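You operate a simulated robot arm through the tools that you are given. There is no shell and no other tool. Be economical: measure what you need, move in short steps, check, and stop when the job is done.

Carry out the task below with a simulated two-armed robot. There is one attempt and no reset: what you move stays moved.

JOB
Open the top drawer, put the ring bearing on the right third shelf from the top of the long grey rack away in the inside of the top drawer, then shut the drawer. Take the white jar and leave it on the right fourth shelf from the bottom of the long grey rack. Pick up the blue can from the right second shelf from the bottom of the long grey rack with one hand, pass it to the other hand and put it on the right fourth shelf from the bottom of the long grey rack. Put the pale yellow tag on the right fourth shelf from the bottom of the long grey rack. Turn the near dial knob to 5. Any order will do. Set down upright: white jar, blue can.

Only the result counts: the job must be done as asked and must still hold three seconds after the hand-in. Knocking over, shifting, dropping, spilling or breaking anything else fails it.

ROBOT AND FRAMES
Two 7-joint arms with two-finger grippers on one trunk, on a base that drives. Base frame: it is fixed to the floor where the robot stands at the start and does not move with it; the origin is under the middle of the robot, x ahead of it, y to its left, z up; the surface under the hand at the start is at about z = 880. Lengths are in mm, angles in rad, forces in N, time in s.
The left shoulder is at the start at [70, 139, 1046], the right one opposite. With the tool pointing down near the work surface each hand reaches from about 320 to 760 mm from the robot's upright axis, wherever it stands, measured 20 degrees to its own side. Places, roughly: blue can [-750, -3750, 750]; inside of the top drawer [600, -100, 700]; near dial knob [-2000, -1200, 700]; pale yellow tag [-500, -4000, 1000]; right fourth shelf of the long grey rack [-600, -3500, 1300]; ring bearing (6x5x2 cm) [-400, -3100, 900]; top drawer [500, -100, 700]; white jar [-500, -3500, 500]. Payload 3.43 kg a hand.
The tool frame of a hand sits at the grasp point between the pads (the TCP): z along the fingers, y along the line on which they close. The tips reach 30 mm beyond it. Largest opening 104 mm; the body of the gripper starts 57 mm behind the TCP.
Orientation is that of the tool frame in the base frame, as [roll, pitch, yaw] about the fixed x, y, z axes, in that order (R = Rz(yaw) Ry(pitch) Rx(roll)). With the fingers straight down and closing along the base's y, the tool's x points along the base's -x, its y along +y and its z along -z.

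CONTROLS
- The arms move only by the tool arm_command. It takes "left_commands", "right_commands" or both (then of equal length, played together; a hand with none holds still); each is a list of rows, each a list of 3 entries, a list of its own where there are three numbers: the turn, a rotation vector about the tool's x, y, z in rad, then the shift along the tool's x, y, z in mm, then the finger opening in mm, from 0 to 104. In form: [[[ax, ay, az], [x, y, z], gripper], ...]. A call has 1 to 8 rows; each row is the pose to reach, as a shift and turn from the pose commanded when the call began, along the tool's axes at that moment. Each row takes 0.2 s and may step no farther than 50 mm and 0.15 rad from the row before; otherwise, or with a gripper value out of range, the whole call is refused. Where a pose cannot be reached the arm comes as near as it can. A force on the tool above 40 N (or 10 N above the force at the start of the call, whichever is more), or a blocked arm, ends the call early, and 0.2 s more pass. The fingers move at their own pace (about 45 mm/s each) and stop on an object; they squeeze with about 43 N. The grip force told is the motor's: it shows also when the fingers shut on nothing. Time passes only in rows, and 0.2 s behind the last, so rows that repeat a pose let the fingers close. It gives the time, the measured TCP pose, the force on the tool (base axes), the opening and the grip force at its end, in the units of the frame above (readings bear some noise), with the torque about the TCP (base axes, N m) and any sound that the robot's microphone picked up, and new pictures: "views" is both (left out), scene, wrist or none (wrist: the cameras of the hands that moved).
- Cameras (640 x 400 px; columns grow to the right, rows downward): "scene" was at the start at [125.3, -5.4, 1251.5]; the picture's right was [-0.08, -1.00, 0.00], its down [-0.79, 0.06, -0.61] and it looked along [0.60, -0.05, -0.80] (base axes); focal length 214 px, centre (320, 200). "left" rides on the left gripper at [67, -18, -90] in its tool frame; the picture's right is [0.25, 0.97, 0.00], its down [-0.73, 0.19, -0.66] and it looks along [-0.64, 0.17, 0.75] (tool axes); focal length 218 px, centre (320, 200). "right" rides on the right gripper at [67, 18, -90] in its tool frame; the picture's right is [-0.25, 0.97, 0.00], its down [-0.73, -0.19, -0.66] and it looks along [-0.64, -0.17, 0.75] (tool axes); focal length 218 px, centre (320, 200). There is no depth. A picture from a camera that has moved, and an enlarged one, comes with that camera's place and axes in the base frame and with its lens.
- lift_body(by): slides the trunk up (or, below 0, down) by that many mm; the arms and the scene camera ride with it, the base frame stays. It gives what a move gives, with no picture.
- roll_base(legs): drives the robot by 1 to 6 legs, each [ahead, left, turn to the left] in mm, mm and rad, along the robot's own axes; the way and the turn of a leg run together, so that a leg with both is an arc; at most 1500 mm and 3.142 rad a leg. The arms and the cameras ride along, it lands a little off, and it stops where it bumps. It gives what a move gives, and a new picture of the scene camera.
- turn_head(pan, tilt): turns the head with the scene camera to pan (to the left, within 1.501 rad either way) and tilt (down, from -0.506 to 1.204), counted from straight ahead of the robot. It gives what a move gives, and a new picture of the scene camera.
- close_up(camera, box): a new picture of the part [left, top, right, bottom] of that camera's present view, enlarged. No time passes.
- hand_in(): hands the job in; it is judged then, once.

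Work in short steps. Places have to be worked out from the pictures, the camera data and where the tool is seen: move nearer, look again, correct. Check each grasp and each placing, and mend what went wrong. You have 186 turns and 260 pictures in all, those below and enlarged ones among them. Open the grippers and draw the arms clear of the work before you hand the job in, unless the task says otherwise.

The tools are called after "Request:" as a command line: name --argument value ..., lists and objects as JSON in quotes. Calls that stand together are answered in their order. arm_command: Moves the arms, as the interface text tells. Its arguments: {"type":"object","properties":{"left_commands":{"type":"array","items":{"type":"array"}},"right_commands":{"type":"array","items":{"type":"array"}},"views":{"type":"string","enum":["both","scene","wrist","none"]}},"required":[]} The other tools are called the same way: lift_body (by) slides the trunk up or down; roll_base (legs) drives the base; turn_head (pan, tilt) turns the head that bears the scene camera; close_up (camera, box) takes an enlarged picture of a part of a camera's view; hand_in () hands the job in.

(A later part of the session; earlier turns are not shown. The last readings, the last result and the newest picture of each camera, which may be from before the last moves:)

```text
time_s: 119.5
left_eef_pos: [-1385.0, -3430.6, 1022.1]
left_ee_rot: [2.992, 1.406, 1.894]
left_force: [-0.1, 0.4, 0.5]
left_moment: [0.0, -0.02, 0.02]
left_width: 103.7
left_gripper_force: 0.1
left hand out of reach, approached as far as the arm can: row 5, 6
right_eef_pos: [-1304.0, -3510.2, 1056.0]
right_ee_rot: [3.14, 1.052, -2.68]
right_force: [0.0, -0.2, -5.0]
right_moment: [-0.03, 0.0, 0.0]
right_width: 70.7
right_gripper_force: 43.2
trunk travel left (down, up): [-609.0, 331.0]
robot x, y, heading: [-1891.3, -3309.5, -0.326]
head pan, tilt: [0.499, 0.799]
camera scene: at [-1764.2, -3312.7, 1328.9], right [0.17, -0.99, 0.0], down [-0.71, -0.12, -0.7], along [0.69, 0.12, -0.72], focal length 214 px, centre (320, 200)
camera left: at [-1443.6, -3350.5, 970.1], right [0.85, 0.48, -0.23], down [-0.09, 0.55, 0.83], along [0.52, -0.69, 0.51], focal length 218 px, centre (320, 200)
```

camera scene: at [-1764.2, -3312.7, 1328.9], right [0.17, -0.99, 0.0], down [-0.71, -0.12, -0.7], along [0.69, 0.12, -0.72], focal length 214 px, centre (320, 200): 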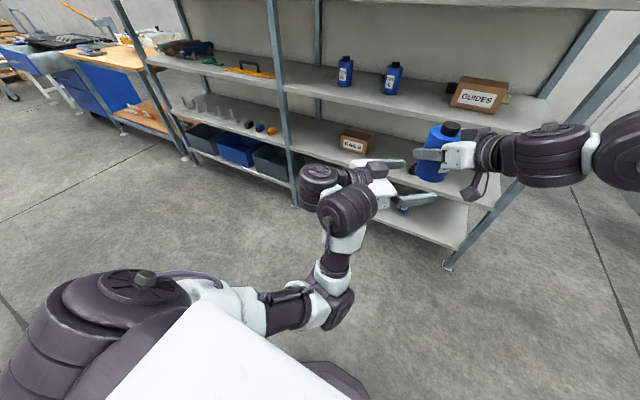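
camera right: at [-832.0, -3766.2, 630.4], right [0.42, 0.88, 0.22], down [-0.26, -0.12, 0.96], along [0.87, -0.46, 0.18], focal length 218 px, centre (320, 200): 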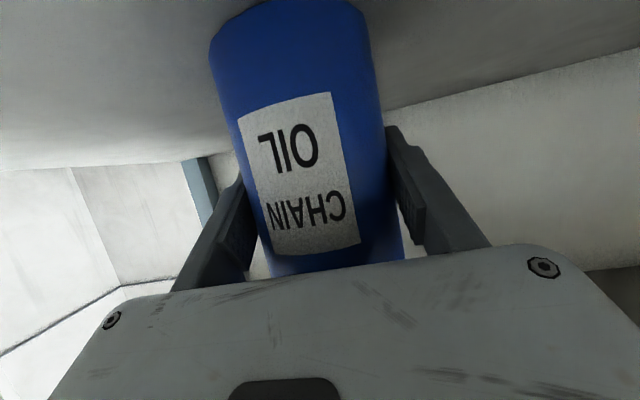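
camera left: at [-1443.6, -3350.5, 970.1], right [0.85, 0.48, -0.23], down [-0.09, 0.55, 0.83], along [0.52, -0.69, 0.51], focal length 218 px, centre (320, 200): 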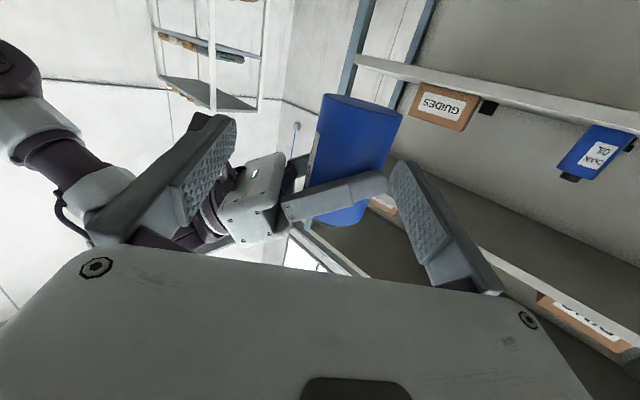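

Orientation right but 35 mm off sideways; correct laterally first, then advance partway.

Request:
arm_command --left_commands '[[[0, 0, 0], [0, 18, 0], 104], [[0, 0, 0], [0, 35, 0], 104], [[0, 0, 0], [0, 35, 20], 104], [[0, 0, 0], [0, 35, 40], 104]]' --views "wrist"

```text
time_s: 120.7
left_eef_pos: [-1319.2, -3420.0, 1011.3]
left_ee_rot: [2.798, 1.338, 1.749]
left_force: [0.6, -0.4, -0.5]
left_moment: [0.03, -0.01, 0.05]
left_width: 104.0
left_gripper_force: 0.0
left hand out of reach, approached as far as the arm can: row 1, 2, 3, 4
right_eef_pos: [-1303.3, -3508.3, 1054.2]
right_ee_rot: [-3.139, 1.05, -2.679]
right_force: [-1.0, 0.1, -4.4]
right_moment: [-0.04, -0.01, -0.03]
right_width: 70.5
right_gripper_force: 43.1
trunk travel left (down, up): [-609.0, 331.0]
robot x, y, heading: [-1896.5, -3308.3, -0.324]
head pan, tilt: [0.499, 0.799]
stopped in row 4 (left hand): the arm was blocked; the commanded pose is now the measured one
camera left: at [-1381.0, -3338.4, 963.5], right [0.83, 0.53, -0.17], down [-0.13, 0.48, 0.87], along [0.54, -0.7, 0.47], focal length 218 px, centre (320, 200)
```

left: 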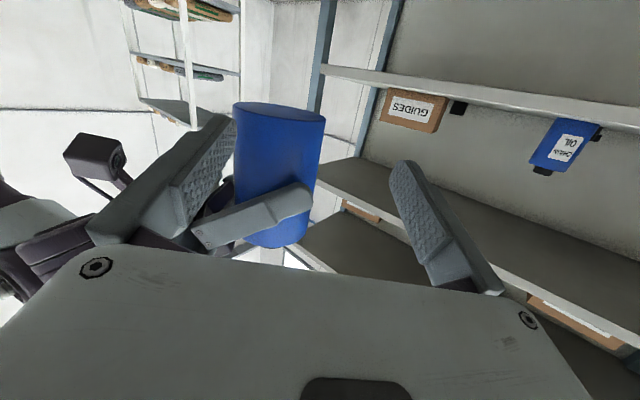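

Left arm is awkward there. I'll use a better handover spot: left hand pointing nearly forward further left, and swing the right hand to bring the can to it. First retreat the left hand.

Request:
arm_command --left_commands '[[[0, 0, 0], [0, 0, -35], 104], [[-0.115, -0.015, -0.04], [5, 26, -54], 104], [[-0.23, -0.03, -0.08], [9, 52, -73], 104], [[-0.345, -0.044, -0.121], [14, 79, -91], 104], [[-0.46, -0.059, -0.161], [18, 105, -110], 104]]' --views "none"

```text
time_s: 121.9
left_eef_pos: [-1276.8, -3253.6, 1026.7]
left_ee_rot: [2.869, 1.415, 2.329]
left_force: [0.8, 1.2, 0.1]
left_moment: [0.03, 0.0, 0.03]
left_width: 104.0
left_gripper_force: 0.1
left hand out of reach, approached as far as the arm can: row 1
right_eef_pos: [-1303.9, -3507.8, 1055.3]
right_ee_rot: [-3.141, 1.05, -2.681]
right_force: [-0.2, -0.3, -4.0]
right_moment: [0.01, -0.01, 0.02]
right_width: 70.7
right_gripper_force: 43.1
trunk travel left (down, up): [-609.0, 331.0]
robot x, y, heading: [-1891.0, -3310.3, -0.331]
head pan, tilt: [0.499, 0.799]
```

Left is well placed. Swing the can with the right hand to 120 mm in front of the left gripper, perpendicular to it.

Request:
arm_command --right_commands '[[[-0.083, 0, -0.048], [-17, 19, 29], 50], [[-0.166, 0, -0.095], [-33, 39, 58], 50], [[-0.249, 0, -0.143], [-50, 58, 87], 50], [[-0.332, 0, -0.191], [-67, 78, 117], 50], [[-0.415, 0, -0.238], [-84, 97, 146], 50], [[-0.498, 0, -0.286], [-100, 117, 175], 50]]' --views "scene"

Request:
close_up --camera "left" --box '[0, 0, 640, 400]'

```text
time_s: 123.3
left_eef_pos: [-1278.6, -3247.4, 1028.5]
left_ee_rot: [2.918, 1.424, 2.381]
left_force: [0.1, 0.6, -0.9]
left_moment: [-0.01, -0.01, 0.01]
left_width: 103.8
left_gripper_force: 0.0
right_eef_pos: [-1176.0, -3304.7, 1055.6]
right_ee_rot: [-3.134, 1.049, -2.101]
right_force: [-0.7, 1.0, -6.6]
right_moment: [0.0, -0.05, -0.02]
right_width: 70.7
right_gripper_force: 43.4
trunk travel left (down, up): [-609.0, 331.0]
robot x, y, heading: [-1891.2, -3310.0, -0.323]
head pan, tilt: [0.499, 0.799]
camera scene: at [-1764.8, -3303.5, 1328.7], right [0.17, -0.98, 0.01], down [-0.71, -0.13, -0.7], along [0.69, 0.12, -0.72], focal length 214 px, centre (320, 200)
```

scene: 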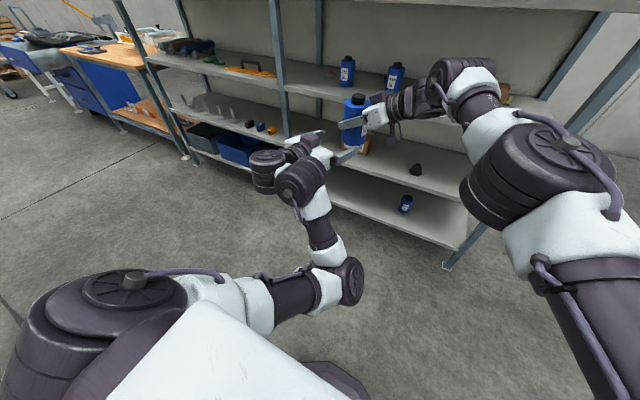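

```text
1.00 times, centred on (320, 200) of left (not enlarged: the box is as wide or as high as the picture)
camera zoom: at [-1370.7, -3210.5, 973.6], right [0.47, 0.85, -0.22], down [-0.38, 0.42, 0.82], along [0.79, -0.3, 0.53], focal length 218 px, centre (320, 200)
```

zoom: 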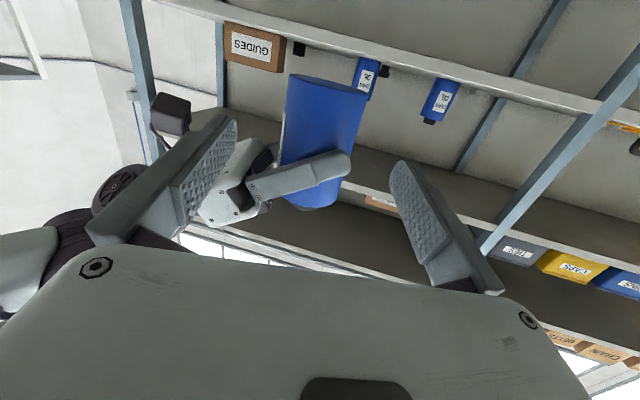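

Geometry looks good. Advance left 75 mm along its axis and check clearance.

Request:
arm_command --left_commands '[[[0, 0, 0], [-2, 1, 25], 104], [[0, 0, 0], [-4, 2, 50], 104], [[0, 0, 0], [-6, 2, 75], 104]]' --views "both"

```text
time_s: 124.1
left_eef_pos: [-1223.2, -3288.1, 1031.4]
left_ee_rot: [3.017, 1.418, 2.454]
left_force: [0.2, 0.2, 0.2]
left_moment: [0.0, 0.01, -0.01]
left_width: 103.9
left_gripper_force: 0.1
left hand out of reach, approached as far as the arm can: row 3
right_eef_pos: [-1173.9, -3313.1, 1054.3]
right_ee_rot: [-3.14, 1.05, -2.109]
right_force: [0.6, -0.2, -4.4]
right_moment: [-0.01, 0.0, -0.02]
right_width: 70.4
right_gripper_force: 42.6
trunk travel left (down, up): [-609.0, 331.0]
robot x, y, heading: [-1895.0, -3308.9, -0.325]
head pan, tilt: [0.499, 0.799]
camera scene: at [-1763.0, -3311.5, 1328.8], right [0.17, -0.99, 0.0], down [-0.71, -0.12, -0.7], along [0.69, 0.12, -0.72], focal length 214 px, centre (320, 200)
camera left: at [-1315.7, -3249.4, 978.2], right [0.49, 0.84, -0.23], down [-0.36, 0.44, 0.82], along [0.79, -0.32, 0.52], focal length 218 px, centre (320, 200)
```

scene: 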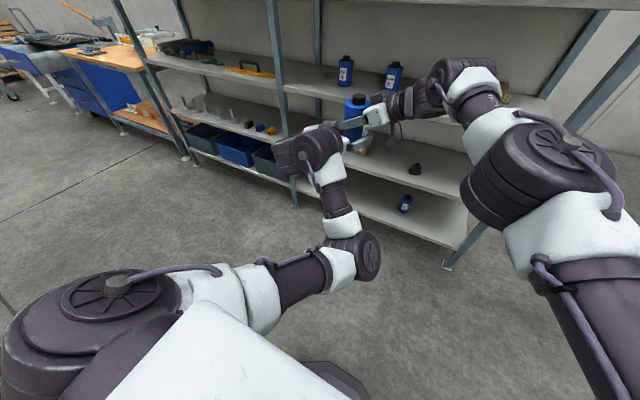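
left: 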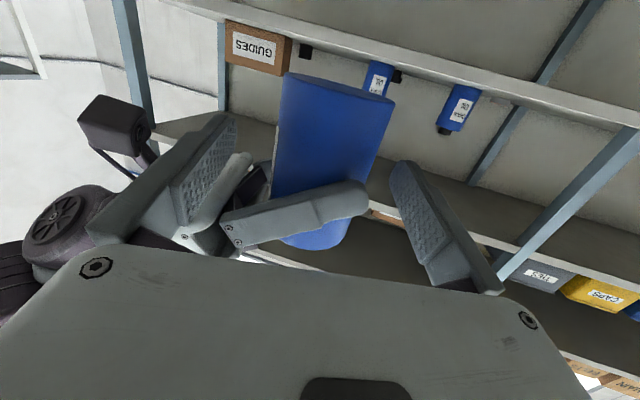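

Left arm is near its limit, so I'll bring the can the last ~55 mm to the left gripper with the right hand (also 15 mm up).

Request:
arm_command --right_commands '[[[0, 0, 0], [-11, 6, -11], 50], [[0, 0, 0], [-11, 24, -11], 50], [[0, 0, 0], [-11, 40, -11], 50], [[0, 0, 0], [-11, 53, -11], 50]]' --views "none"

Request:
close_up --camera "left" --box '[0, 0, 640, 400]'

```text
time_s: 125.1
left_eef_pos: [-1222.6, -3286.1, 1033.1]
left_ee_rot: [3.048, 1.423, 2.491]
left_force: [-0.2, 0.2, 0.9]
left_moment: [-0.01, 0.0, -0.01]
left_width: 104.2
left_gripper_force: 0.0
right_eef_pos: [-1222.6, -3289.7, 1070.6]
right_ee_rot: [-3.136, 1.051, -2.104]
right_force: [0.3, 0.3, -3.9]
right_moment: [-0.02, -0.01, -0.01]
right_width: 70.4
right_gripper_force: 42.5
trunk travel left (down, up): [-609.0, 331.0]
robot x, y, heading: [-1892.7, -3307.0, -0.332]
head pan, tilt: [0.499, 0.799]
```

```text
1.00 times, centred on (320, 200) of left (not enlarged: the box is as wide or as high as the picture)
camera zoom: at [-1315.7, -3248.3, 979.3], right [0.48, 0.84, -0.24], down [-0.37, 0.44, 0.82], along [0.8, -0.31, 0.52], focal length 218 px, centre (320, 200)
```

zoom: 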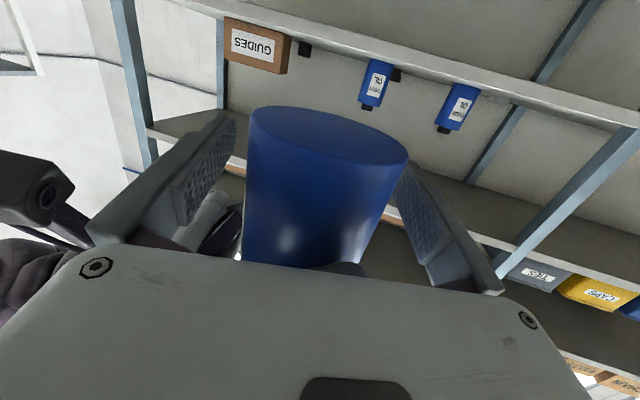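

The can is between the left fingers; close the left gripper.

Request:
arm_command --left_commands '[[[0, 0, 0], [0, 0, 0], 85], [[0, 0, 0], [0, 0, 0], 75], [[0, 0, 0], [0, 0, 0], 60], [[0, 0, 0], [0, 0, 0], 50], [[0, 0, 0], [0, 0, 0], 50]]' --views "wrist"

```text
time_s: 126.3
left_eef_pos: [-1221.8, -3285.6, 1034.6]
left_ee_rot: [3.058, 1.425, 2.5]
left_force: [-0.7, -5.1, -0.4]
left_moment: [-0.39, 0.24, 0.34]
left_width: 70.9
left_gripper_force: 42.7
right_eef_pos: [-1222.8, -3289.1, 1070.1]
right_ee_rot: [-3.138, 1.052, -2.103]
right_force: [1.5, 5.9, -3.7]
right_moment: [0.59, -0.32, -0.35]
right_width: 70.3
right_gripper_force: 42.7
trunk travel left (down, up): [-609.0, 331.0]
robot x, y, heading: [-1892.6, -3305.9, -0.323]
head pan, tilt: [0.499, 0.799]
camera left: at [-1315.5, -3248.6, 979.5], right [0.48, 0.84, -0.24], down [-0.36, 0.44, 0.82], along [0.8, -0.31, 0.52], focal length 218 px, centre (320, 200)
```

left: 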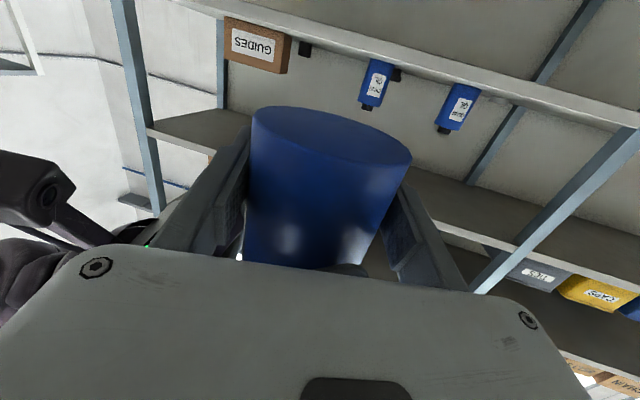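

Both hands hold it. Open the right only a little (84 mm) and withdraw it back and up along its axis.

Request:
arm_command --right_commands '[[[0, 0, 0], [0, 0, 0], 84], [[0, 0, 0], [0, 0, 0], 84], [[0, 0, 0], [0, 0, -20], 84], [[0, 0, 0], [0, 0, -50], 84], [[0, 0, 0], [0, 0, -85], 84], [[0, 0, 0], [0, 0, -120], 84]]' --views "scene"

```text
time_s: 127.7
left_eef_pos: [-1223.9, -3287.2, 1033.6]
left_ee_rot: [3.037, 1.421, 2.48]
left_force: [0.6, -0.2, -0.8]
left_moment: [0.01, 0.0, 0.04]
left_width: 70.5
left_gripper_force: 42.3
right_eef_pos: [-1276.9, -3380.9, 1130.2]
right_ee_rot: [-3.138, 1.052, -2.102]
right_force: [-1.0, -0.2, 0.1]
right_moment: [0.01, 0.01, 0.0]
right_width: 83.8
right_gripper_force: 0.1
trunk travel left (down, up): [-609.0, 331.0]
robot x, y, heading: [-1891.0, -3308.6, -0.33]
head pan, tilt: [0.499, 0.799]
camera scene: at [-1764.2, -3312.0, 1328.9], right [0.17, -0.98, 0.0], down [-0.71, -0.12, -0.7], along [0.69, 0.12, -0.72], focal length 214 px, centre (320, 200)
```

scene: 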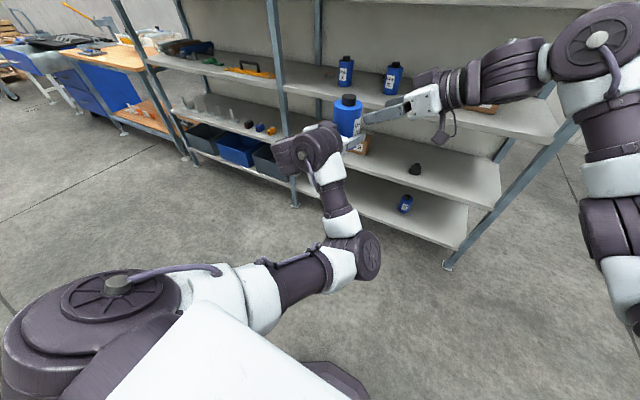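

The can is now in the left hand. Swing the right hand back to its own side.

Request:
arm_command --right_commands '[[[0.118, 0, 0.068], [16, -3, -29], 90], [[0.236, 0, 0.135], [33, -6, -57], 100], [[0.354, 0, 0.203], [49, -9, -86], 104], [[0.472, 0, 0.271], [66, -12, -115], 104], [[0.59, 0, 0.338], [82, -14, -143], 104]]' --views "none"

Request:
arm_command --right_commands '[[[0.118, 0, 0.068], [12, -23, -21], 104], [[0.236, 0, 0.135], [24, -46, -42], 104], [[0.354, 0, 0.203], [36, -69, -62], 104], [[0.472, 0, 0.271], [48, -92, -83], 104], [[0.59, 0, 0.338], [60, -115, -104], 104]]' --views "scene"

```text
time_s: 128.9
left_eef_pos: [-1225.2, -3285.4, 1032.7]
left_ee_rot: [3.041, 1.422, 2.482]
left_force: [-1.2, -0.5, 0.0]
left_moment: [0.01, 0.03, 0.03]
left_width: 70.3
left_gripper_force: 42.8
right_eef_pos: [-1350.4, -3527.0, 1129.5]
right_ee_rot: [-3.141, 1.054, -2.787]
right_force: [0.3, 0.4, -0.7]
right_moment: [0.0, 0.0, 0.0]
right_width: 103.9
right_gripper_force: 0.0
trunk travel left (down, up): [-609.0, 331.0]
robot x, y, heading: [-1894.4, -3308.9, -0.319]
head pan, tilt: [0.499, 0.799]
```

```text
time_s: 130.1
left_eef_pos: [-1223.2, -3287.5, 1032.3]
left_ee_rot: [3.043, 1.422, 2.487]
left_force: [0.0, 1.0, -0.4]
left_moment: [0.03, 0.0, 0.04]
left_width: 70.6
left_gripper_force: 43.4
right_eef_pos: [-1416.8, -3684.9, 1129.9]
right_ee_rot: [3.137, 1.053, 2.818]
right_force: [0.7, 0.1, -0.1]
right_moment: [0.0, 0.01, -0.01]
right_width: 104.1
right_gripper_force: 0.1
right hand out of reach, approached as far as the arm can: row 5
trunk travel left (down, up): [-609.0, 331.0]
robot x, y, heading: [-1890.1, -3309.8, -0.326]
head pan, tilt: [0.499, 0.799]
camera scene: at [-1763.8, -3311.3, 1328.9], right [0.17, -0.98, 0.0], down [-0.71, -0.12, -0.7], along [0.69, 0.12, -0.72], focal length 214 px, centre (320, 200)
```

scene: 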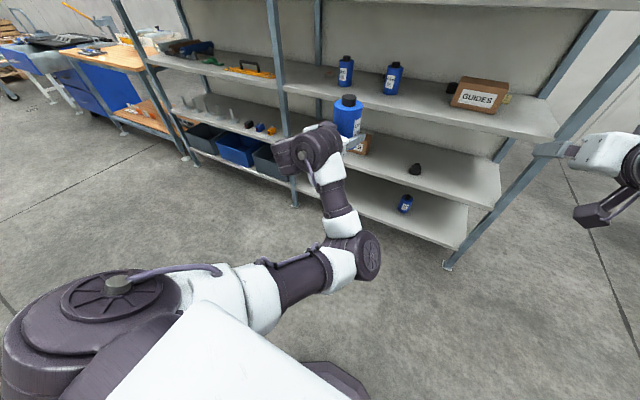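

Can upright in left hand. Raise trunk and approach shelf 4, to the left of the jar (l≈-3350), stopping short to check.

Request:
lift_body --by 325

Request:
roll_base --legs '[[0, 156, 0], [370, 0, 0]]'

Request:
close_up --camera "left" --box '[0, 0, 640, 400]'

```text
time_s: 133.3
left_eef_pos: [-1222.1, -3285.8, 1357.0]
left_ee_rot: [3.049, 1.422, 2.49]
left_force: [0.0, -0.7, -3.8]
left_moment: [0.02, -0.03, 0.0]
left_width: 70.6
left_gripper_force: 43.0
right_eef_pos: [-1416.5, -3684.4, 1453.5]
right_ee_rot: [3.141, 1.05, 2.82]
right_force: [-1.5, 1.0, 0.4]
right_moment: [0.05, 0.02, 0.03]
right_width: 104.2
right_gripper_force: 0.1
trunk travel left (down, up): [-934.0, 6.0]
robot x, y, heading: [-1889.6, -3307.9, -0.328]
head pan, tilt: [0.499, 0.799]
```

```text
time_s: 136.7
left_eef_pos: [-825.2, -3255.2, 1358.7]
left_ee_rot: [3.043, 1.424, 2.482]
left_force: [-0.4, -0.1, -3.8]
left_moment: [0.0, 0.0, 0.02]
left_width: 70.1
left_gripper_force: 43.1
right_eef_pos: [-1017.9, -3651.6, 1456.7]
right_ee_rot: [3.141, 1.055, 2.82]
right_force: [0.3, 0.3, -0.4]
right_moment: [0.02, -0.01, 0.0]
right_width: 104.2
right_gripper_force: 0.1
trunk travel left (down, up): [-934.0, 6.0]
robot x, y, heading: [-1493.2, -3276.4, -0.323]
head pan, tilt: [0.499, 0.799]
camera scene: at [-1366.2, -3278.8, 1654.2], right [0.17, -0.98, 0.0], down [-0.7, -0.12, -0.7], along [0.69, 0.12, -0.72], focal length 214 px, centre (320, 200)
```

scene: 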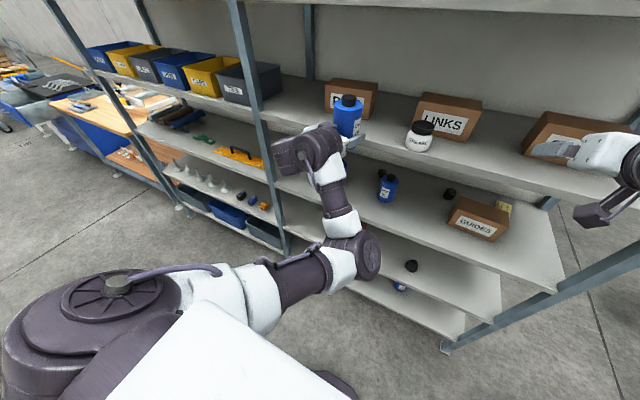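

```text
1.00 times, centred on (320, 200) of left (not enlarged: the box is as wide or as high as the picture)
camera zoom: at [-917.9, -3216.5, 1304.9], right [0.48, 0.84, -0.24], down [-0.37, 0.44, 0.82], along [0.79, -0.31, 0.52], focal length 218 px, centre (320, 200)
```

zoom: 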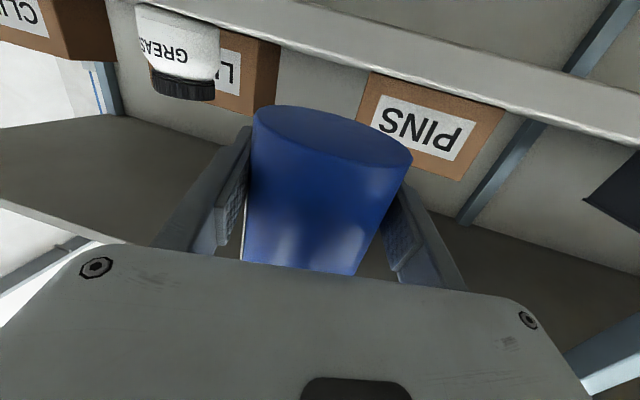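

Left force shows the can's weight (−3.8 N). Drive 108 mm further, then lower slowly.

Request:
roll_base --legs '[[110, 0, 0]]'

Request:
lift_body --by -20

Request:
close_up --camera "left" --box '[0, 0, 640, 400]'

```text
time_s: 137.9
left_eef_pos: [-724.9, -3286.4, 1361.7]
left_ee_rot: [3.02, 1.428, 2.465]
left_force: [-1.1, 0.4, -4.3]
left_moment: [-0.01, 0.01, 0.0]
left_width: 70.6
left_gripper_force: 43.0
right_eef_pos: [-919.8, -3685.3, 1459.5]
right_ee_rot: [3.141, 1.057, 2.821]
right_force: [-0.7, 0.5, 0.7]
right_moment: [-0.06, -0.01, 0.01]
right_width: 103.8
right_gripper_force: 0.2
trunk travel left (down, up): [-934.0, 6.0]
robot x, y, heading: [-1388.9, -3312.4, -0.327]
head pan, tilt: [0.499, 0.799]
camera scene: at [-1267.8, -3311.8, 1654.6], right [0.17, -0.99, 0.0], down [-0.7, -0.12, -0.7], along [0.69, 0.12, -0.71], focal length 214 px, centre (320, 200)
```

scene: 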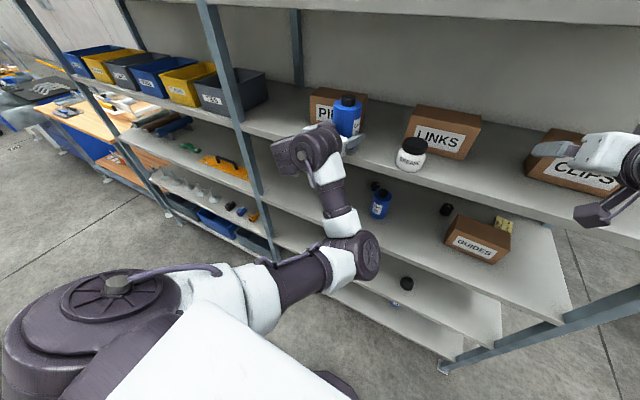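

```text
time_s: 138.5
left_eef_pos: [-720.2, -3286.5, 1338.8]
left_ee_rot: [3.024, 1.422, 2.468]
left_force: [0.0, -0.1, -5.3]
left_moment: [0.05, 0.0, 0.03]
left_width: 70.5
left_gripper_force: 42.8
right_eef_pos: [-915.3, -3686.3, 1435.7]
right_ee_rot: [-3.141, 1.054, 2.821]
right_force: [-0.9, 0.1, 1.0]
right_moment: [0.01, -0.01, 0.01]
right_width: 104.3
right_gripper_force: 0.0
trunk travel left (down, up): [-914.0, 26.0]
robot x, y, heading: [-1391.3, -3314.1, -0.324]
head pan, tilt: [0.499, 0.799]
```

```text
1.00 times, centred on (320, 200) of left (not enlarged: the box is as wide or as high as the picture)
camera zoom: at [-813.6, -3249.5, 1284.9], right [0.48, 0.85, -0.23], down [-0.37, 0.44, 0.82], along [0.8, -0.31, 0.52], focal length 218 px, centre (320, 200)
```

zoom: 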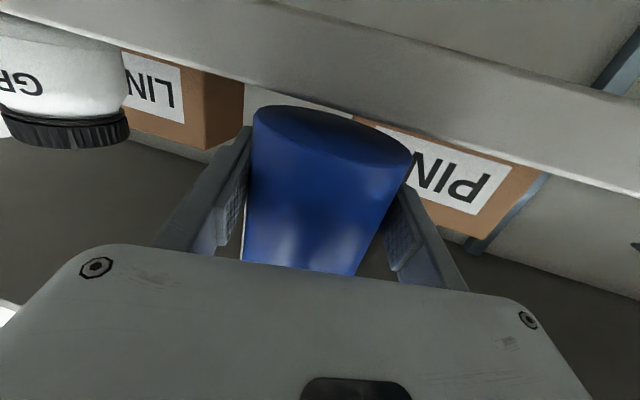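

Lower 8 mm then check force.

Request:
lift_body --by -7

Request:
lift_body --by -4

```text
time_s: 139.1
left_eef_pos: [-719.5, -3286.9, 1331.9]
left_ee_rot: [3.028, 1.423, 2.473]
left_force: [-0.6, 0.4, -4.0]
left_moment: [0.04, -0.04, -0.01]
left_width: 70.2
left_gripper_force: 43.4
right_eef_pos: [-912.9, -3687.6, 1429.5]
right_ee_rot: [3.141, 1.053, 2.82]
right_force: [0.3, -0.7, -0.1]
right_moment: [0.02, -0.02, 0.0]
right_width: 104.2
right_gripper_force: 0.0
trunk travel left (down, up): [-907.0, 33.0]
robot x, y, heading: [-1388.0, -3316.4, -0.328]
head pan, tilt: [0.499, 0.799]
```

```text
time_s: 139.6
left_eef_pos: [-719.1, -3288.4, 1331.5]
left_ee_rot: [3.008, 1.428, 2.454]
left_force: [10.8, 2.7, 26.5]
left_moment: [-0.84, 0.24, 0.25]
left_width: 70.2
left_gripper_force: 43.2
right_eef_pos: [-913.1, -3686.6, 1425.7]
right_ee_rot: [3.14, 1.053, 2.82]
right_force: [0.2, -0.1, 0.9]
right_moment: [0.06, 0.0, 0.02]
right_width: 103.8
right_gripper_force: 0.1
trunk travel left (down, up): [-903.0, 37.0]
robot x, y, heading: [-1391.4, -3311.8, -0.326]
head pan, tilt: [0.499, 0.799]
```

Contact made. Relieve 2 mm and open the left gripper.

Request:
lift_body --by 2

Request:
arm_command --left_commands '[[[0, 0, 0], [0, 0, 0], 74], [[0, 0, 0], [0, 0, 0], 80], [[0, 0, 0], [0, 0, 0], 92], [[0, 0, 0], [0, 0, 0], 104], [[0, 0, 0], [0, 0, 0], 104]]' --views "both"

```text
time_s: 140.2
left_eef_pos: [-720.3, -3286.6, 1331.2]
left_ee_rot: [3.027, 1.424, 2.472]
left_force: [7.0, 0.3, 20.6]
left_moment: [-0.66, 0.26, 0.21]
left_width: 70.3
left_gripper_force: 42.3
right_eef_pos: [-914.5, -3688.4, 1427.3]
right_ee_rot: [-3.14, 1.053, 2.821]
right_force: [0.3, -0.6, -0.1]
right_moment: [0.01, -0.02, 0.0]
right_width: 104.1
right_gripper_force: 0.0
trunk travel left (down, up): [-905.0, 35.0]
robot x, y, heading: [-1384.5, -3313.9, -0.324]
head pan, tilt: [0.499, 0.799]
```

```text
time_s: 141.3
left_eef_pos: [-720.0, -3287.9, 1328.9]
left_ee_rot: [3.025, 1.42, 2.469]
left_force: [-0.6, 0.4, 0.6]
left_moment: [0.01, 0.03, 0.01]
left_width: 104.0
left_gripper_force: 0.0
right_eef_pos: [-912.3, -3687.7, 1426.0]
right_ee_rot: [-3.141, 1.053, 2.821]
right_force: [0.2, -0.5, -0.2]
right_moment: [0.01, -0.01, 0.01]
right_width: 103.9
right_gripper_force: 0.1
trunk travel left (down, up): [-905.0, 35.0]
robot x, y, heading: [-1388.4, -3311.9, -0.326]
head pan, tilt: [0.499, 0.799]
camera scene: at [-1260.5, -3314.7, 1624.9], right [0.17, -0.99, 0.0], down [-0.71, -0.12, -0.7], along [0.69, 0.12, -0.72], focal length 214 px, centre (320, 200)
camera left: at [-812.4, -3250.4, 1275.0], right [0.48, 0.84, -0.23], down [-0.37, 0.44, 0.82], along [0.8, -0.31, 0.52], focal length 218 px, centre (320, 200)
```

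scene: 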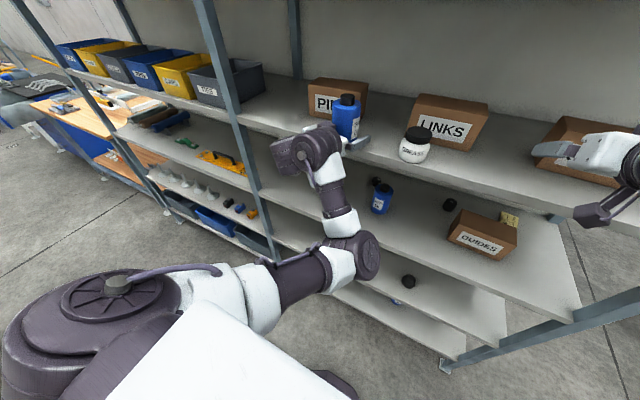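
left: 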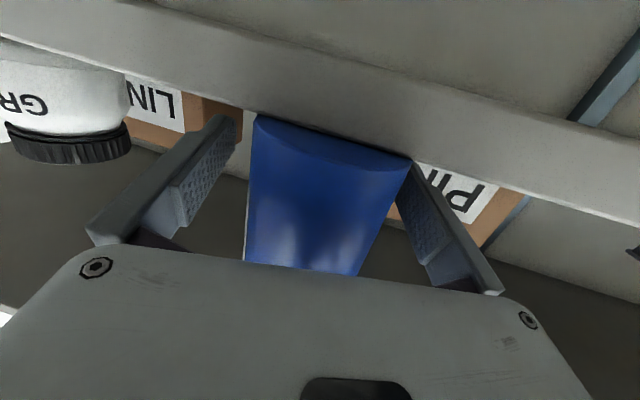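

Can stands behind the shelf edge. Withdraw along the tool's own axis using a diagonal base move.

Request:
roll_base --legs '[[-117, 34, 0], [-300, 30, 0]]'

Request:
turn_head --pan 0 --tilt 0.4

```text
time_s: 144.2
left_eef_pos: [-1092.0, -3095.9, 1328.4]
left_ee_rot: [3.032, 1.421, 2.473]
left_force: [0.5, 0.3, 0.3]
left_moment: [-0.02, -0.02, 0.01]
left_width: 104.3
left_gripper_force: 0.1
right_eef_pos: [-1285.6, -3495.1, 1424.9]
right_ee_rot: [3.14, 1.051, 2.818]
right_force: [-0.2, -1.1, -0.2]
right_moment: [0.02, -0.02, 0.02]
right_width: 104.0
right_gripper_force: 0.0
trunk travel left (down, up): [-905.0, 35.0]
robot x, y, heading: [-1760.4, -3115.5, -0.328]
head pan, tilt: [0.499, 0.799]
camera scene: at [-1632.7, -3121.5, 1624.7], right [0.17, -0.99, 0.0], down [-0.71, -0.12, -0.7], along [0.69, 0.12, -0.72], focal length 214 px, centre (320, 200)
```

scene: 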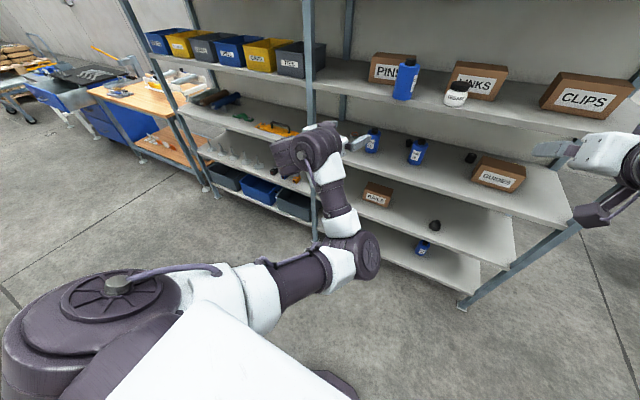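

```text
time_s: 145.2
left_eef_pos: [-1095.2, -3093.2, 1330.0]
left_ee_rot: [3.022, 1.423, 2.466]
left_force: [0.0, -0.3, 0.0]
left_moment: [0.02, 0.0, -0.01]
left_width: 104.1
left_gripper_force: 0.1
right_eef_pos: [-1288.1, -3493.4, 1427.1]
right_ee_rot: [3.14, 1.052, 2.819]
right_force: [-0.6, -0.2, -0.1]
right_moment: [-0.02, 0.04, -0.03]
right_width: 103.9
right_gripper_force: 0.0
trunk travel left (down, up): [-905.0, 35.0]
robot x, y, heading: [-1763.3, -3117.9, -0.325]
head pan, tilt: [0.0, 0.4]
camera scene: at [-1627.8, -3163.5, 1660.1], right [-0.32, -0.95, 0.0], down [-0.37, 0.13, -0.92], along [0.87, -0.3, -0.39], focal length 214 px, centre (320, 200)
```

scene: 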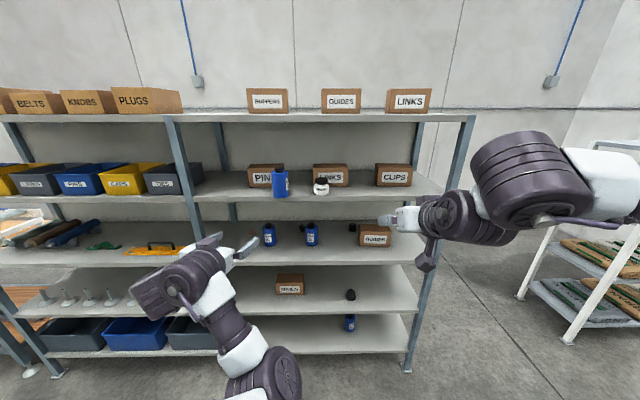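

Jar and can are both fine. Now inspect the tag behind the GUIDES box: move right and lower the camera.

Request:
roll_base --legs '[[0, -480, 0]]'

Request:
lift_body --by -380

Request:
turn_head --pan 0 --tilt 0.2

Request:
close_up --camera "scene" --box '[250, 150, 410, 270]'

```text
time_s: 148.0
left_eef_pos: [-1246.3, -3541.3, 1328.6]
left_ee_rot: [3.037, 1.421, 2.485]
left_force: [0.1, 0.8, 0.4]
left_moment: [-0.01, 0.01, -0.01]
left_width: 104.0
left_gripper_force: 0.0
right_eef_pos: [-1438.4, -3942.4, 1426.7]
right_ee_rot: [-3.137, 1.053, 2.826]
right_force: [0.2, 0.4, 0.2]
right_moment: [0.0, 0.0, -0.02]
right_width: 104.1
right_gripper_force: 0.2
trunk travel left (down, up): [-905.0, 35.0]
robot x, y, heading: [-1915.8, -3573.8, -0.324]
head pan, tilt: [0.0, 0.4]
camera scene: at [-1779.2, -3613.1, 1660.0], right [-0.32, -0.95, 0.0], down [-0.37, 0.12, -0.92], along [0.87, -0.29, -0.39], focal length 214 px, centre (320, 200)
```

scene: 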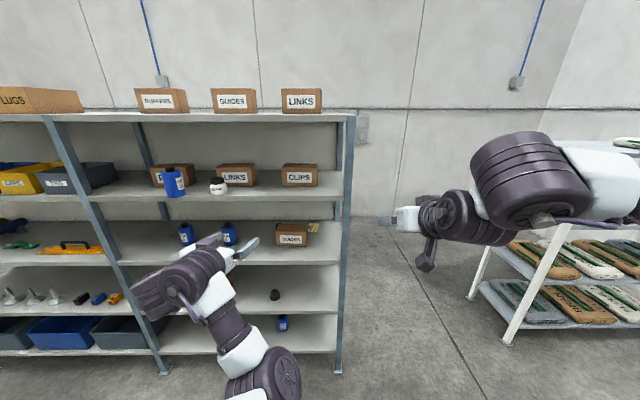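

```text
time_s: 151.7
left_eef_pos: [-1247.8, -3542.8, 950.2]
left_ee_rot: [3.026, 1.422, 2.476]
left_force: [0.1, 0.2, 0.6]
left_moment: [0.04, 0.02, 0.03]
left_width: 104.0
left_gripper_force: 0.0
right_eef_pos: [-1440.9, -3944.2, 1046.8]
right_ee_rot: [3.141, 1.053, 2.82]
right_force: [0.8, -0.2, 0.2]
right_moment: [0.01, 0.01, -0.02]
right_width: 103.9
right_gripper_force: 0.0
trunk travel left (down, up): [-525.0, 415.0]
robot x, y, heading: [-1917.5, -3570.7, -0.324]
head pan, tilt: [0.0, 0.4]
```

```text
time_s: 152.4
left_eef_pos: [-1247.3, -3543.4, 949.6]
left_ee_rot: [3.027, 1.423, 2.475]
left_force: [-0.3, -0.5, 0.9]
left_moment: [0.01, 0.0, -0.02]
left_width: 103.8
left_gripper_force: 0.0
right_eef_pos: [-1439.1, -3944.6, 1047.1]
right_ee_rot: [-3.141, 1.052, 2.821]
right_force: [0.7, 0.0, 0.8]
right_moment: [-0.01, 0.0, -0.05]
right_width: 104.0
right_gripper_force: 0.1
trunk travel left (down, up): [-525.0, 415.0]
robot x, y, heading: [-1917.4, -3570.5, -0.322]
head pan, tilt: [0.0, 0.201]
camera scene: at [-1779.5, -3615.6, 1298.5], right [-0.32, -0.95, 0.0], down [-0.19, 0.06, -0.98], along [0.93, -0.31, -0.2], focal length 214 px, centre (320, 200)
```

scene: 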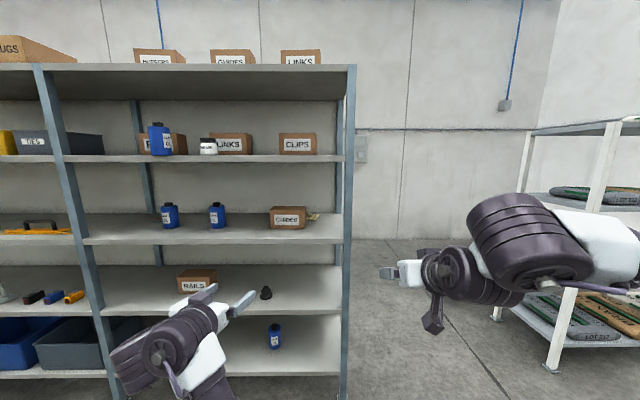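

```text
3.33 times, centred on (330, 210) of scene
camera zoom: at [-1779.5, -3615.6, 1298.5], right [-0.32, -0.95, 0.0], down [-0.19, 0.06, -0.98], along [0.93, -0.31, -0.2], focal length 715 px, centre (287, 167)
```

zoom: 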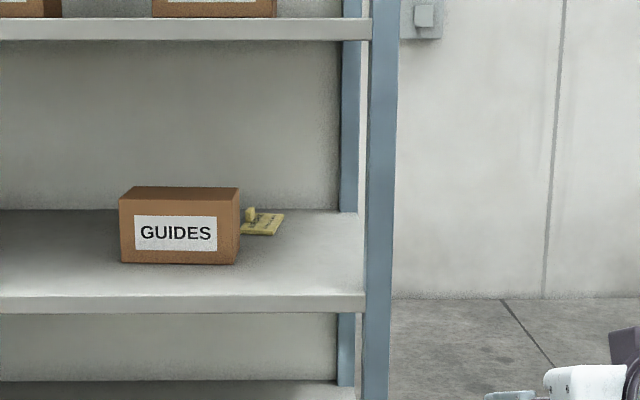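

The tag is a flat plate with a small raised post, just behind the GUIDES box; best reached from the rack's open right side. First fold the left arm away.

Request:
arm_command --left_commands '[[[0, 0.143, 0], [0, 0, -27], 104], [[0, 0.286, 0], [0, 0, -54], 104], [[0, 0.429, 0], [0, 0, -81], 104], [[0, 0.572, 0], [0, 0, -108], 104], [[0, 0.715, 0], [0, 0, -135], 104], [[0, 0.858, 0], [0, 0, -162], 104]]' --views "none"

Request:
arm_command --left_commands '[[[0, 0.13, 0], [26, 10, -18], 104], [[0, 0.26, 0], [52, 20, -35], 104], [[0, 0.39, 0], [78, 30, -53], 104], [[0, 0.52, 0], [104, 40, -70], 104], [[0, 0.6, 0], [130, 50, -87], 104]]' --views "none"

Request:
roll_base --legs '[[240, 0, 0], [0, -860, 0], [0, 0, 1.571]]'

```text
time_s: 153.8
left_eef_pos: [-1331.9, -3509.2, 787.4]
left_ee_rot: [3.12, 0.61, 2.577]
left_force: [0.0, 0.3, -0.6]
left_moment: [0.02, 0.0, 0.0]
left_width: 103.9
left_gripper_force: 0.1
left hand out of reach, approached as far as the arm can: row 3, 4, 5, 6
right_eef_pos: [-1439.1, -3945.4, 1044.2]
right_ee_rot: [3.14, 1.051, 2.821]
right_force: [0.7, 0.0, -0.6]
right_moment: [-0.01, 0.0, -0.01]
right_width: 104.1
right_gripper_force: 0.0
trunk travel left (down, up): [-525.0, 415.0]
robot x, y, heading: [-1916.3, -3571.0, -0.327]
head pan, tilt: [0.0, 0.201]
```

```text
time_s: 155.0
left_eef_pos: [-1473.2, -3407.0, 588.3]
left_ee_rot: [3.121, 0.042, 2.589]
left_force: [0.9, -0.4, 0.2]
left_moment: [0.03, 0.03, -0.01]
left_width: 104.0
left_gripper_force: 0.0
left hand out of reach, approached as far as the arm can: row 1, 2, 3, 4, 5
right_eef_pos: [-1440.5, -3943.7, 1046.8]
right_ee_rot: [3.139, 1.051, 2.821]
right_force: [-0.2, -0.5, 1.1]
right_moment: [0.02, 0.0, 0.03]
right_width: 104.1
right_gripper_force: 0.1
trunk travel left (down, up): [-525.0, 415.0]
robot x, y, heading: [-1917.3, -3572.9, -0.327]
head pan, tilt: [0.0, 0.201]
```

```text
time_s: 164.8
left_eef_pos: [-2119.7, -4013.7, 588.0]
left_ee_rot: [3.123, 0.045, -2.135]
left_force: [0.5, 0.5, -0.1]
left_moment: [-0.02, -0.01, 0.05]
left_width: 104.1
left_gripper_force: 0.1
right_eef_pos: [-1582.7, -3988.8, 1045.9]
right_ee_rot: [-3.14, 1.053, -1.898]
right_force: [-0.9, 1.2, -0.9]
right_moment: [0.01, 0.01, 0.01]
right_width: 104.0
right_gripper_force: 0.1
trunk travel left (down, up): [-525.0, 415.0]
robot x, y, heading: [-1960.8, -4461.6, 1.234]
head pan, tilt: [0.0, 0.201]
camera scene: at [-1912.4, -4324.7, 1298.6], right [0.94, -0.33, 0.0], down [-0.07, -0.19, -0.98], along [0.32, 0.93, -0.2], focal length 214 px, centre (320, 200)
```

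scene: 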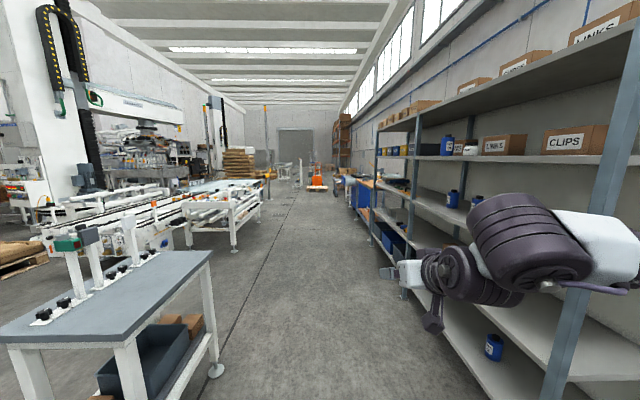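

Good view down the aisle. Strafe right ~800 mm past the rack's end while clear, and look.

Request:
roll_base --legs '[[0, -800, 0.012]]'

Request:
close_up --camera "scene" --box '[240, 100, 480, 250]'

```text
time_s: 169.1
left_eef_pos: [-1364.9, -4272.7, 588.0]
left_ee_rot: [3.122, 0.043, -2.116]
left_force: [0.0, 0.5, 0.3]
left_moment: [-0.01, 0.0, 0.04]
left_width: 104.0
left_gripper_force: 0.1
right_eef_pos: [-828.2, -4238.1, 1046.0]
right_ee_rot: [3.141, 1.053, -1.882]
right_force: [-0.2, 0.2, -0.6]
right_moment: [0.01, -0.05, 0.0]
right_width: 104.2
right_gripper_force: 0.1
trunk travel left (down, up): [-525.0, 415.0]
robot x, y, heading: [-1196.9, -4714.9, 1.256]
head pan, tilt: [0.0, 0.201]
camera scene: at [-1153.1, -4580.5, 1298.6], right [0.95, -0.31, 0.0], down [-0.06, -0.19, -0.98], along [0.3, 0.93, -0.2], focal length 214 px, centre (320, 200)
```

scene: 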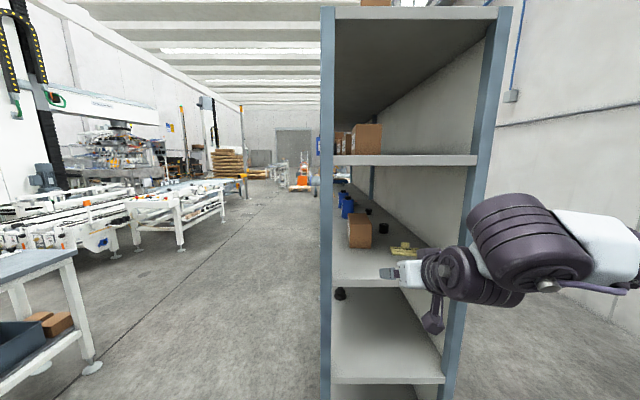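

```text
2.67 times, centred on (360, 175) of scene
camera zoom: at [-1153.1, -4580.5, 1298.6], right [0.95, -0.31, 0.0], down [-0.06, -0.19, -0.98], along [0.3, 0.93, -0.2], focal length 572 px, centre (213, 267)
```

zoom: 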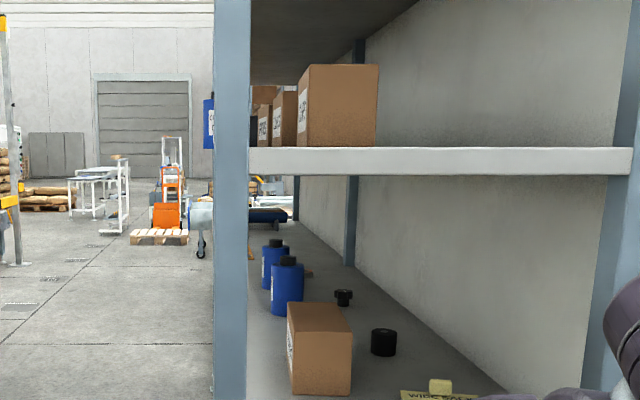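

Side access is open and shelf 4 has free space at this end. Zoom in on the tag.

Request:
close_up --camera "scene" --box '[360, 220, 440, 270]'

```text
8.00 times, centred on (400, 245) of scene
camera zoom: at [-1153.1, -4580.5, 1298.6], right [0.95, -0.31, 0.0], down [-0.06, -0.19, -0.98], along [0.3, 0.93, -0.2], focal length 1716 px, centre (-320, -160)
```

zoom: 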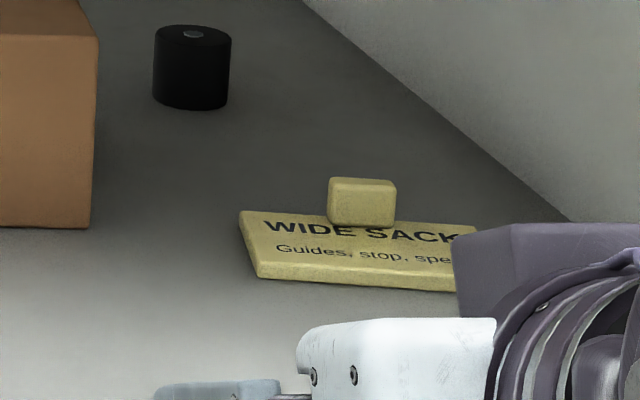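

The tag has a small raised block to grasp (≈(-603,-3938), top z≈970). Move to a pre-grasp spot off the rack's right end, aligned with the tag's yaw.

Request:
roll_base --legs '[[0, -35, -0.121], [195, 0, 0]]'

Request:
lift_body --by -45

Request:
arm_command --right_commands '[[[0, 0, 0], [0, 0, 0], 60], [[0, 0, 0], [0, 0, 0], 60], [[0, 0, 0], [0, 0, 0], 60]]' --views "wrist"

```text
time_s: 171.2
left_eef_pos: [-1194.9, -4093.1, 588.8]
left_ee_rot: [3.124, 0.042, -2.24]
left_force: [0.4, 0.9, 0.6]
left_moment: [-0.03, -0.02, 0.01]
left_width: 104.2
left_gripper_force: 0.1
right_eef_pos: [-657.6, -4122.5, 1046.2]
right_ee_rot: [3.141, 1.053, -2.005]
right_force: [-0.5, 0.2, -0.1]
right_moment: [-0.01, 0.02, -0.01]
right_width: 103.9
right_gripper_force: 0.1
trunk travel left (down, up): [-525.0, 415.0]
robot x, y, heading: [-1082.7, -4552.9, 1.138]
head pan, tilt: [0.0, 0.201]
camera scene: at [-1021.9, -4422.5, 1298.5], right [0.91, -0.42, 0.0], down [-0.09, -0.18, -0.98], along [0.42, 0.89, -0.2], focal length 214 px, centre (320, 200)
```

scene: 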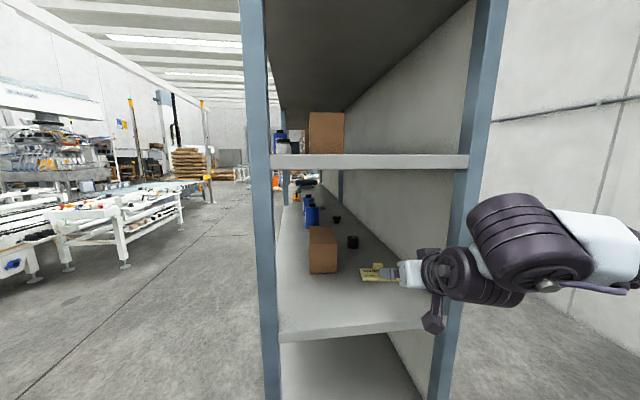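

```text
time_s: 172.1
left_eef_pos: [-1195.7, -4093.9, 544.2]
left_ee_rot: [3.123, 0.045, -2.238]
left_force: [-0.9, -0.5, 0.7]
left_moment: [0.01, -0.03, 0.01]
left_width: 104.2
left_gripper_force: 0.2
right_eef_pos: [-657.7, -4123.5, 1001.5]
right_ee_rot: [3.142, 1.053, -2.004]
right_force: [-0.4, -0.6, -0.2]
right_moment: [0.0, -0.04, -0.01]
right_width: 104.0
right_gripper_force: 0.1
trunk travel left (down, up): [-480.0, 460.0]
robot x, y, heading: [-1083.3, -4551.4, 1.133]
head pan, tilt: [0.0, 0.201]
```

```text
time_s: 172.9
left_eef_pos: [-1195.7, -4093.3, 543.3]
left_ee_rot: [3.123, 0.045, -2.24]
left_force: [-0.6, -0.1, 0.6]
left_moment: [0.0, -0.01, 0.01]
left_width: 104.0
left_gripper_force: 0.1
right_eef_pos: [-657.6, -4123.4, 1002.2]
right_ee_rot: [-3.14, 1.052, -2.004]
right_force: [0.8, 0.6, -0.1]
right_moment: [0.01, 0.01, 0.03]
right_width: 59.9
right_gripper_force: 0.1
trunk travel left (down, up): [-480.0, 460.0]
robot x, y, heading: [-1079.9, -4555.6, 1.132]
head pan, tilt: [0.0, 0.201]
camera right: at [-720.9, -4216.6, 987.1], right [-0.83, 0.52, 0.22], down [0.09, -0.27, 0.96], along [0.56, 0.81, 0.18], focal length 218 px, centre (320, 200)
```

right: 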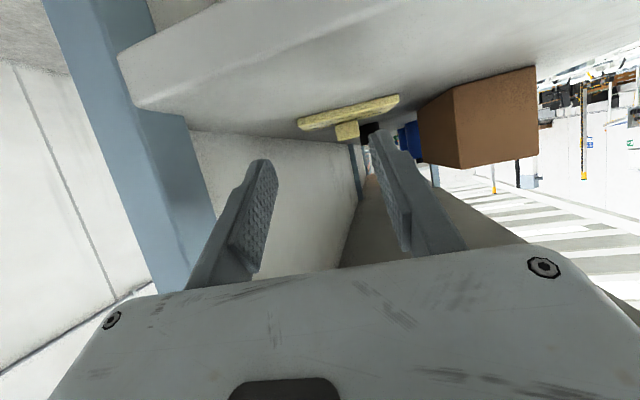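

Block at about (-602,-3947). Shift left 25, forward 100, down 18 and check.

Request:
roll_base --legs '[[100, 25, 0]]'

Request:
lift_body --by -18

Request:
arm_command --right_commands '[[[0, 0, 0], [0, 0, 0], 60]]' --views "wrist"

```text
time_s: 174.0
left_eef_pos: [-1177.2, -3990.7, 542.0]
left_ee_rot: [3.123, 0.042, -2.239]
left_force: [-0.2, 0.3, 0.2]
left_moment: [-0.01, -0.04, 0.01]
left_width: 104.0
left_gripper_force: 0.0
right_eef_pos: [-638.2, -4020.2, 1002.3]
right_ee_rot: [-3.14, 1.053, -2.003]
right_force: [-0.3, 0.4, -0.6]
right_moment: [-0.03, 0.01, 0.01]
right_width: 59.7
right_gripper_force: 0.1
trunk travel left (down, up): [-480.0, 460.0]
robot x, y, heading: [-1065.8, -4449.8, 1.129]
head pan, tilt: [0.0, 0.201]
camera scene: at [-1001.8, -4320.8, 1253.4], right [0.91, -0.42, 0.0], down [-0.08, -0.18, -0.98], along [0.42, 0.89, -0.2], focal length 214 px, centre (320, 200)
```

scene: 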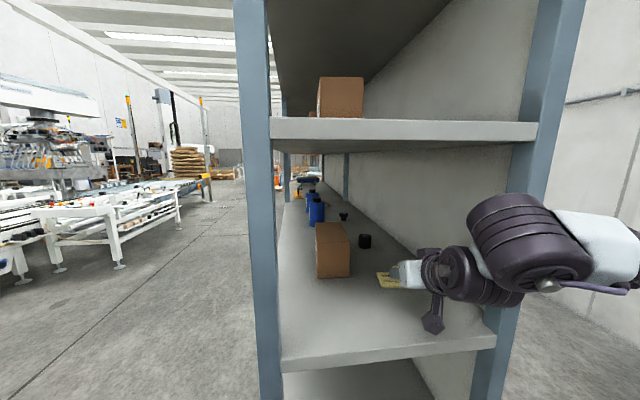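

```text
time_s: 174.7
left_eef_pos: [-1175.2, -3991.4, 525.3]
left_ee_rot: [3.124, 0.043, -2.238]
left_force: [0.7, 0.0, -0.1]
left_moment: [-0.03, 0.0, -0.03]
left_width: 104.3
left_gripper_force: 0.1
right_eef_pos: [-637.2, -4021.7, 983.8]
right_ee_rot: [3.141, 1.053, -2.004]
right_force: [-0.7, -0.7, 0.7]
right_moment: [0.0, 0.05, 0.02]
right_width: 59.9
right_gripper_force: 0.1
trunk travel left (down, up): [-462.0, 478.0]
robot x, y, heading: [-1063.8, -4451.0, 1.134]
head pan, tilt: [0.0, 0.201]
```

```text
time_s: 175.1
left_eef_pos: [-1175.1, -3991.4, 525.4]
left_ee_rot: [3.122, 0.041, -2.24]
left_force: [-0.4, 0.0, 0.4]
left_moment: [-0.02, 0.03, -0.03]
left_width: 104.1
left_gripper_force: 0.1
right_eef_pos: [-638.2, -4022.3, 983.4]
right_ee_rot: [3.14, 1.052, -2.003]
right_force: [-0.4, -0.6, 1.3]
right_moment: [-0.01, -0.02, 0.0]
right_width: 59.9
right_gripper_force: 0.0
trunk travel left (down, up): [-462.0, 478.0]
robot x, y, heading: [-1066.2, -4453.0, 1.132]
head pan, tilt: [0.0, 0.201]
camera right: at [-700.9, -4115.3, 969.2], right [-0.83, 0.52, 0.22], down [0.09, -0.27, 0.96], along [0.56, 0.81, 0.18], focal length 218 px, centre (320, 200)
```

right: 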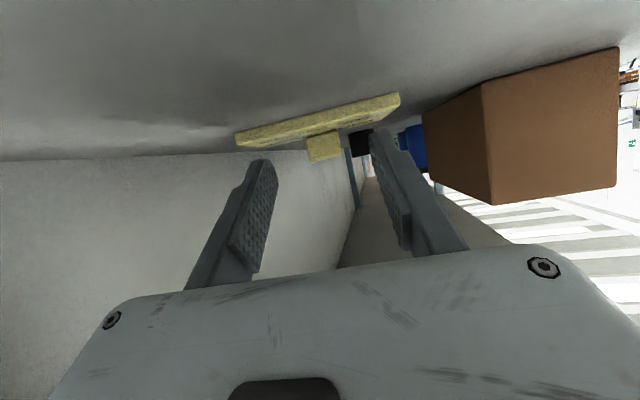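

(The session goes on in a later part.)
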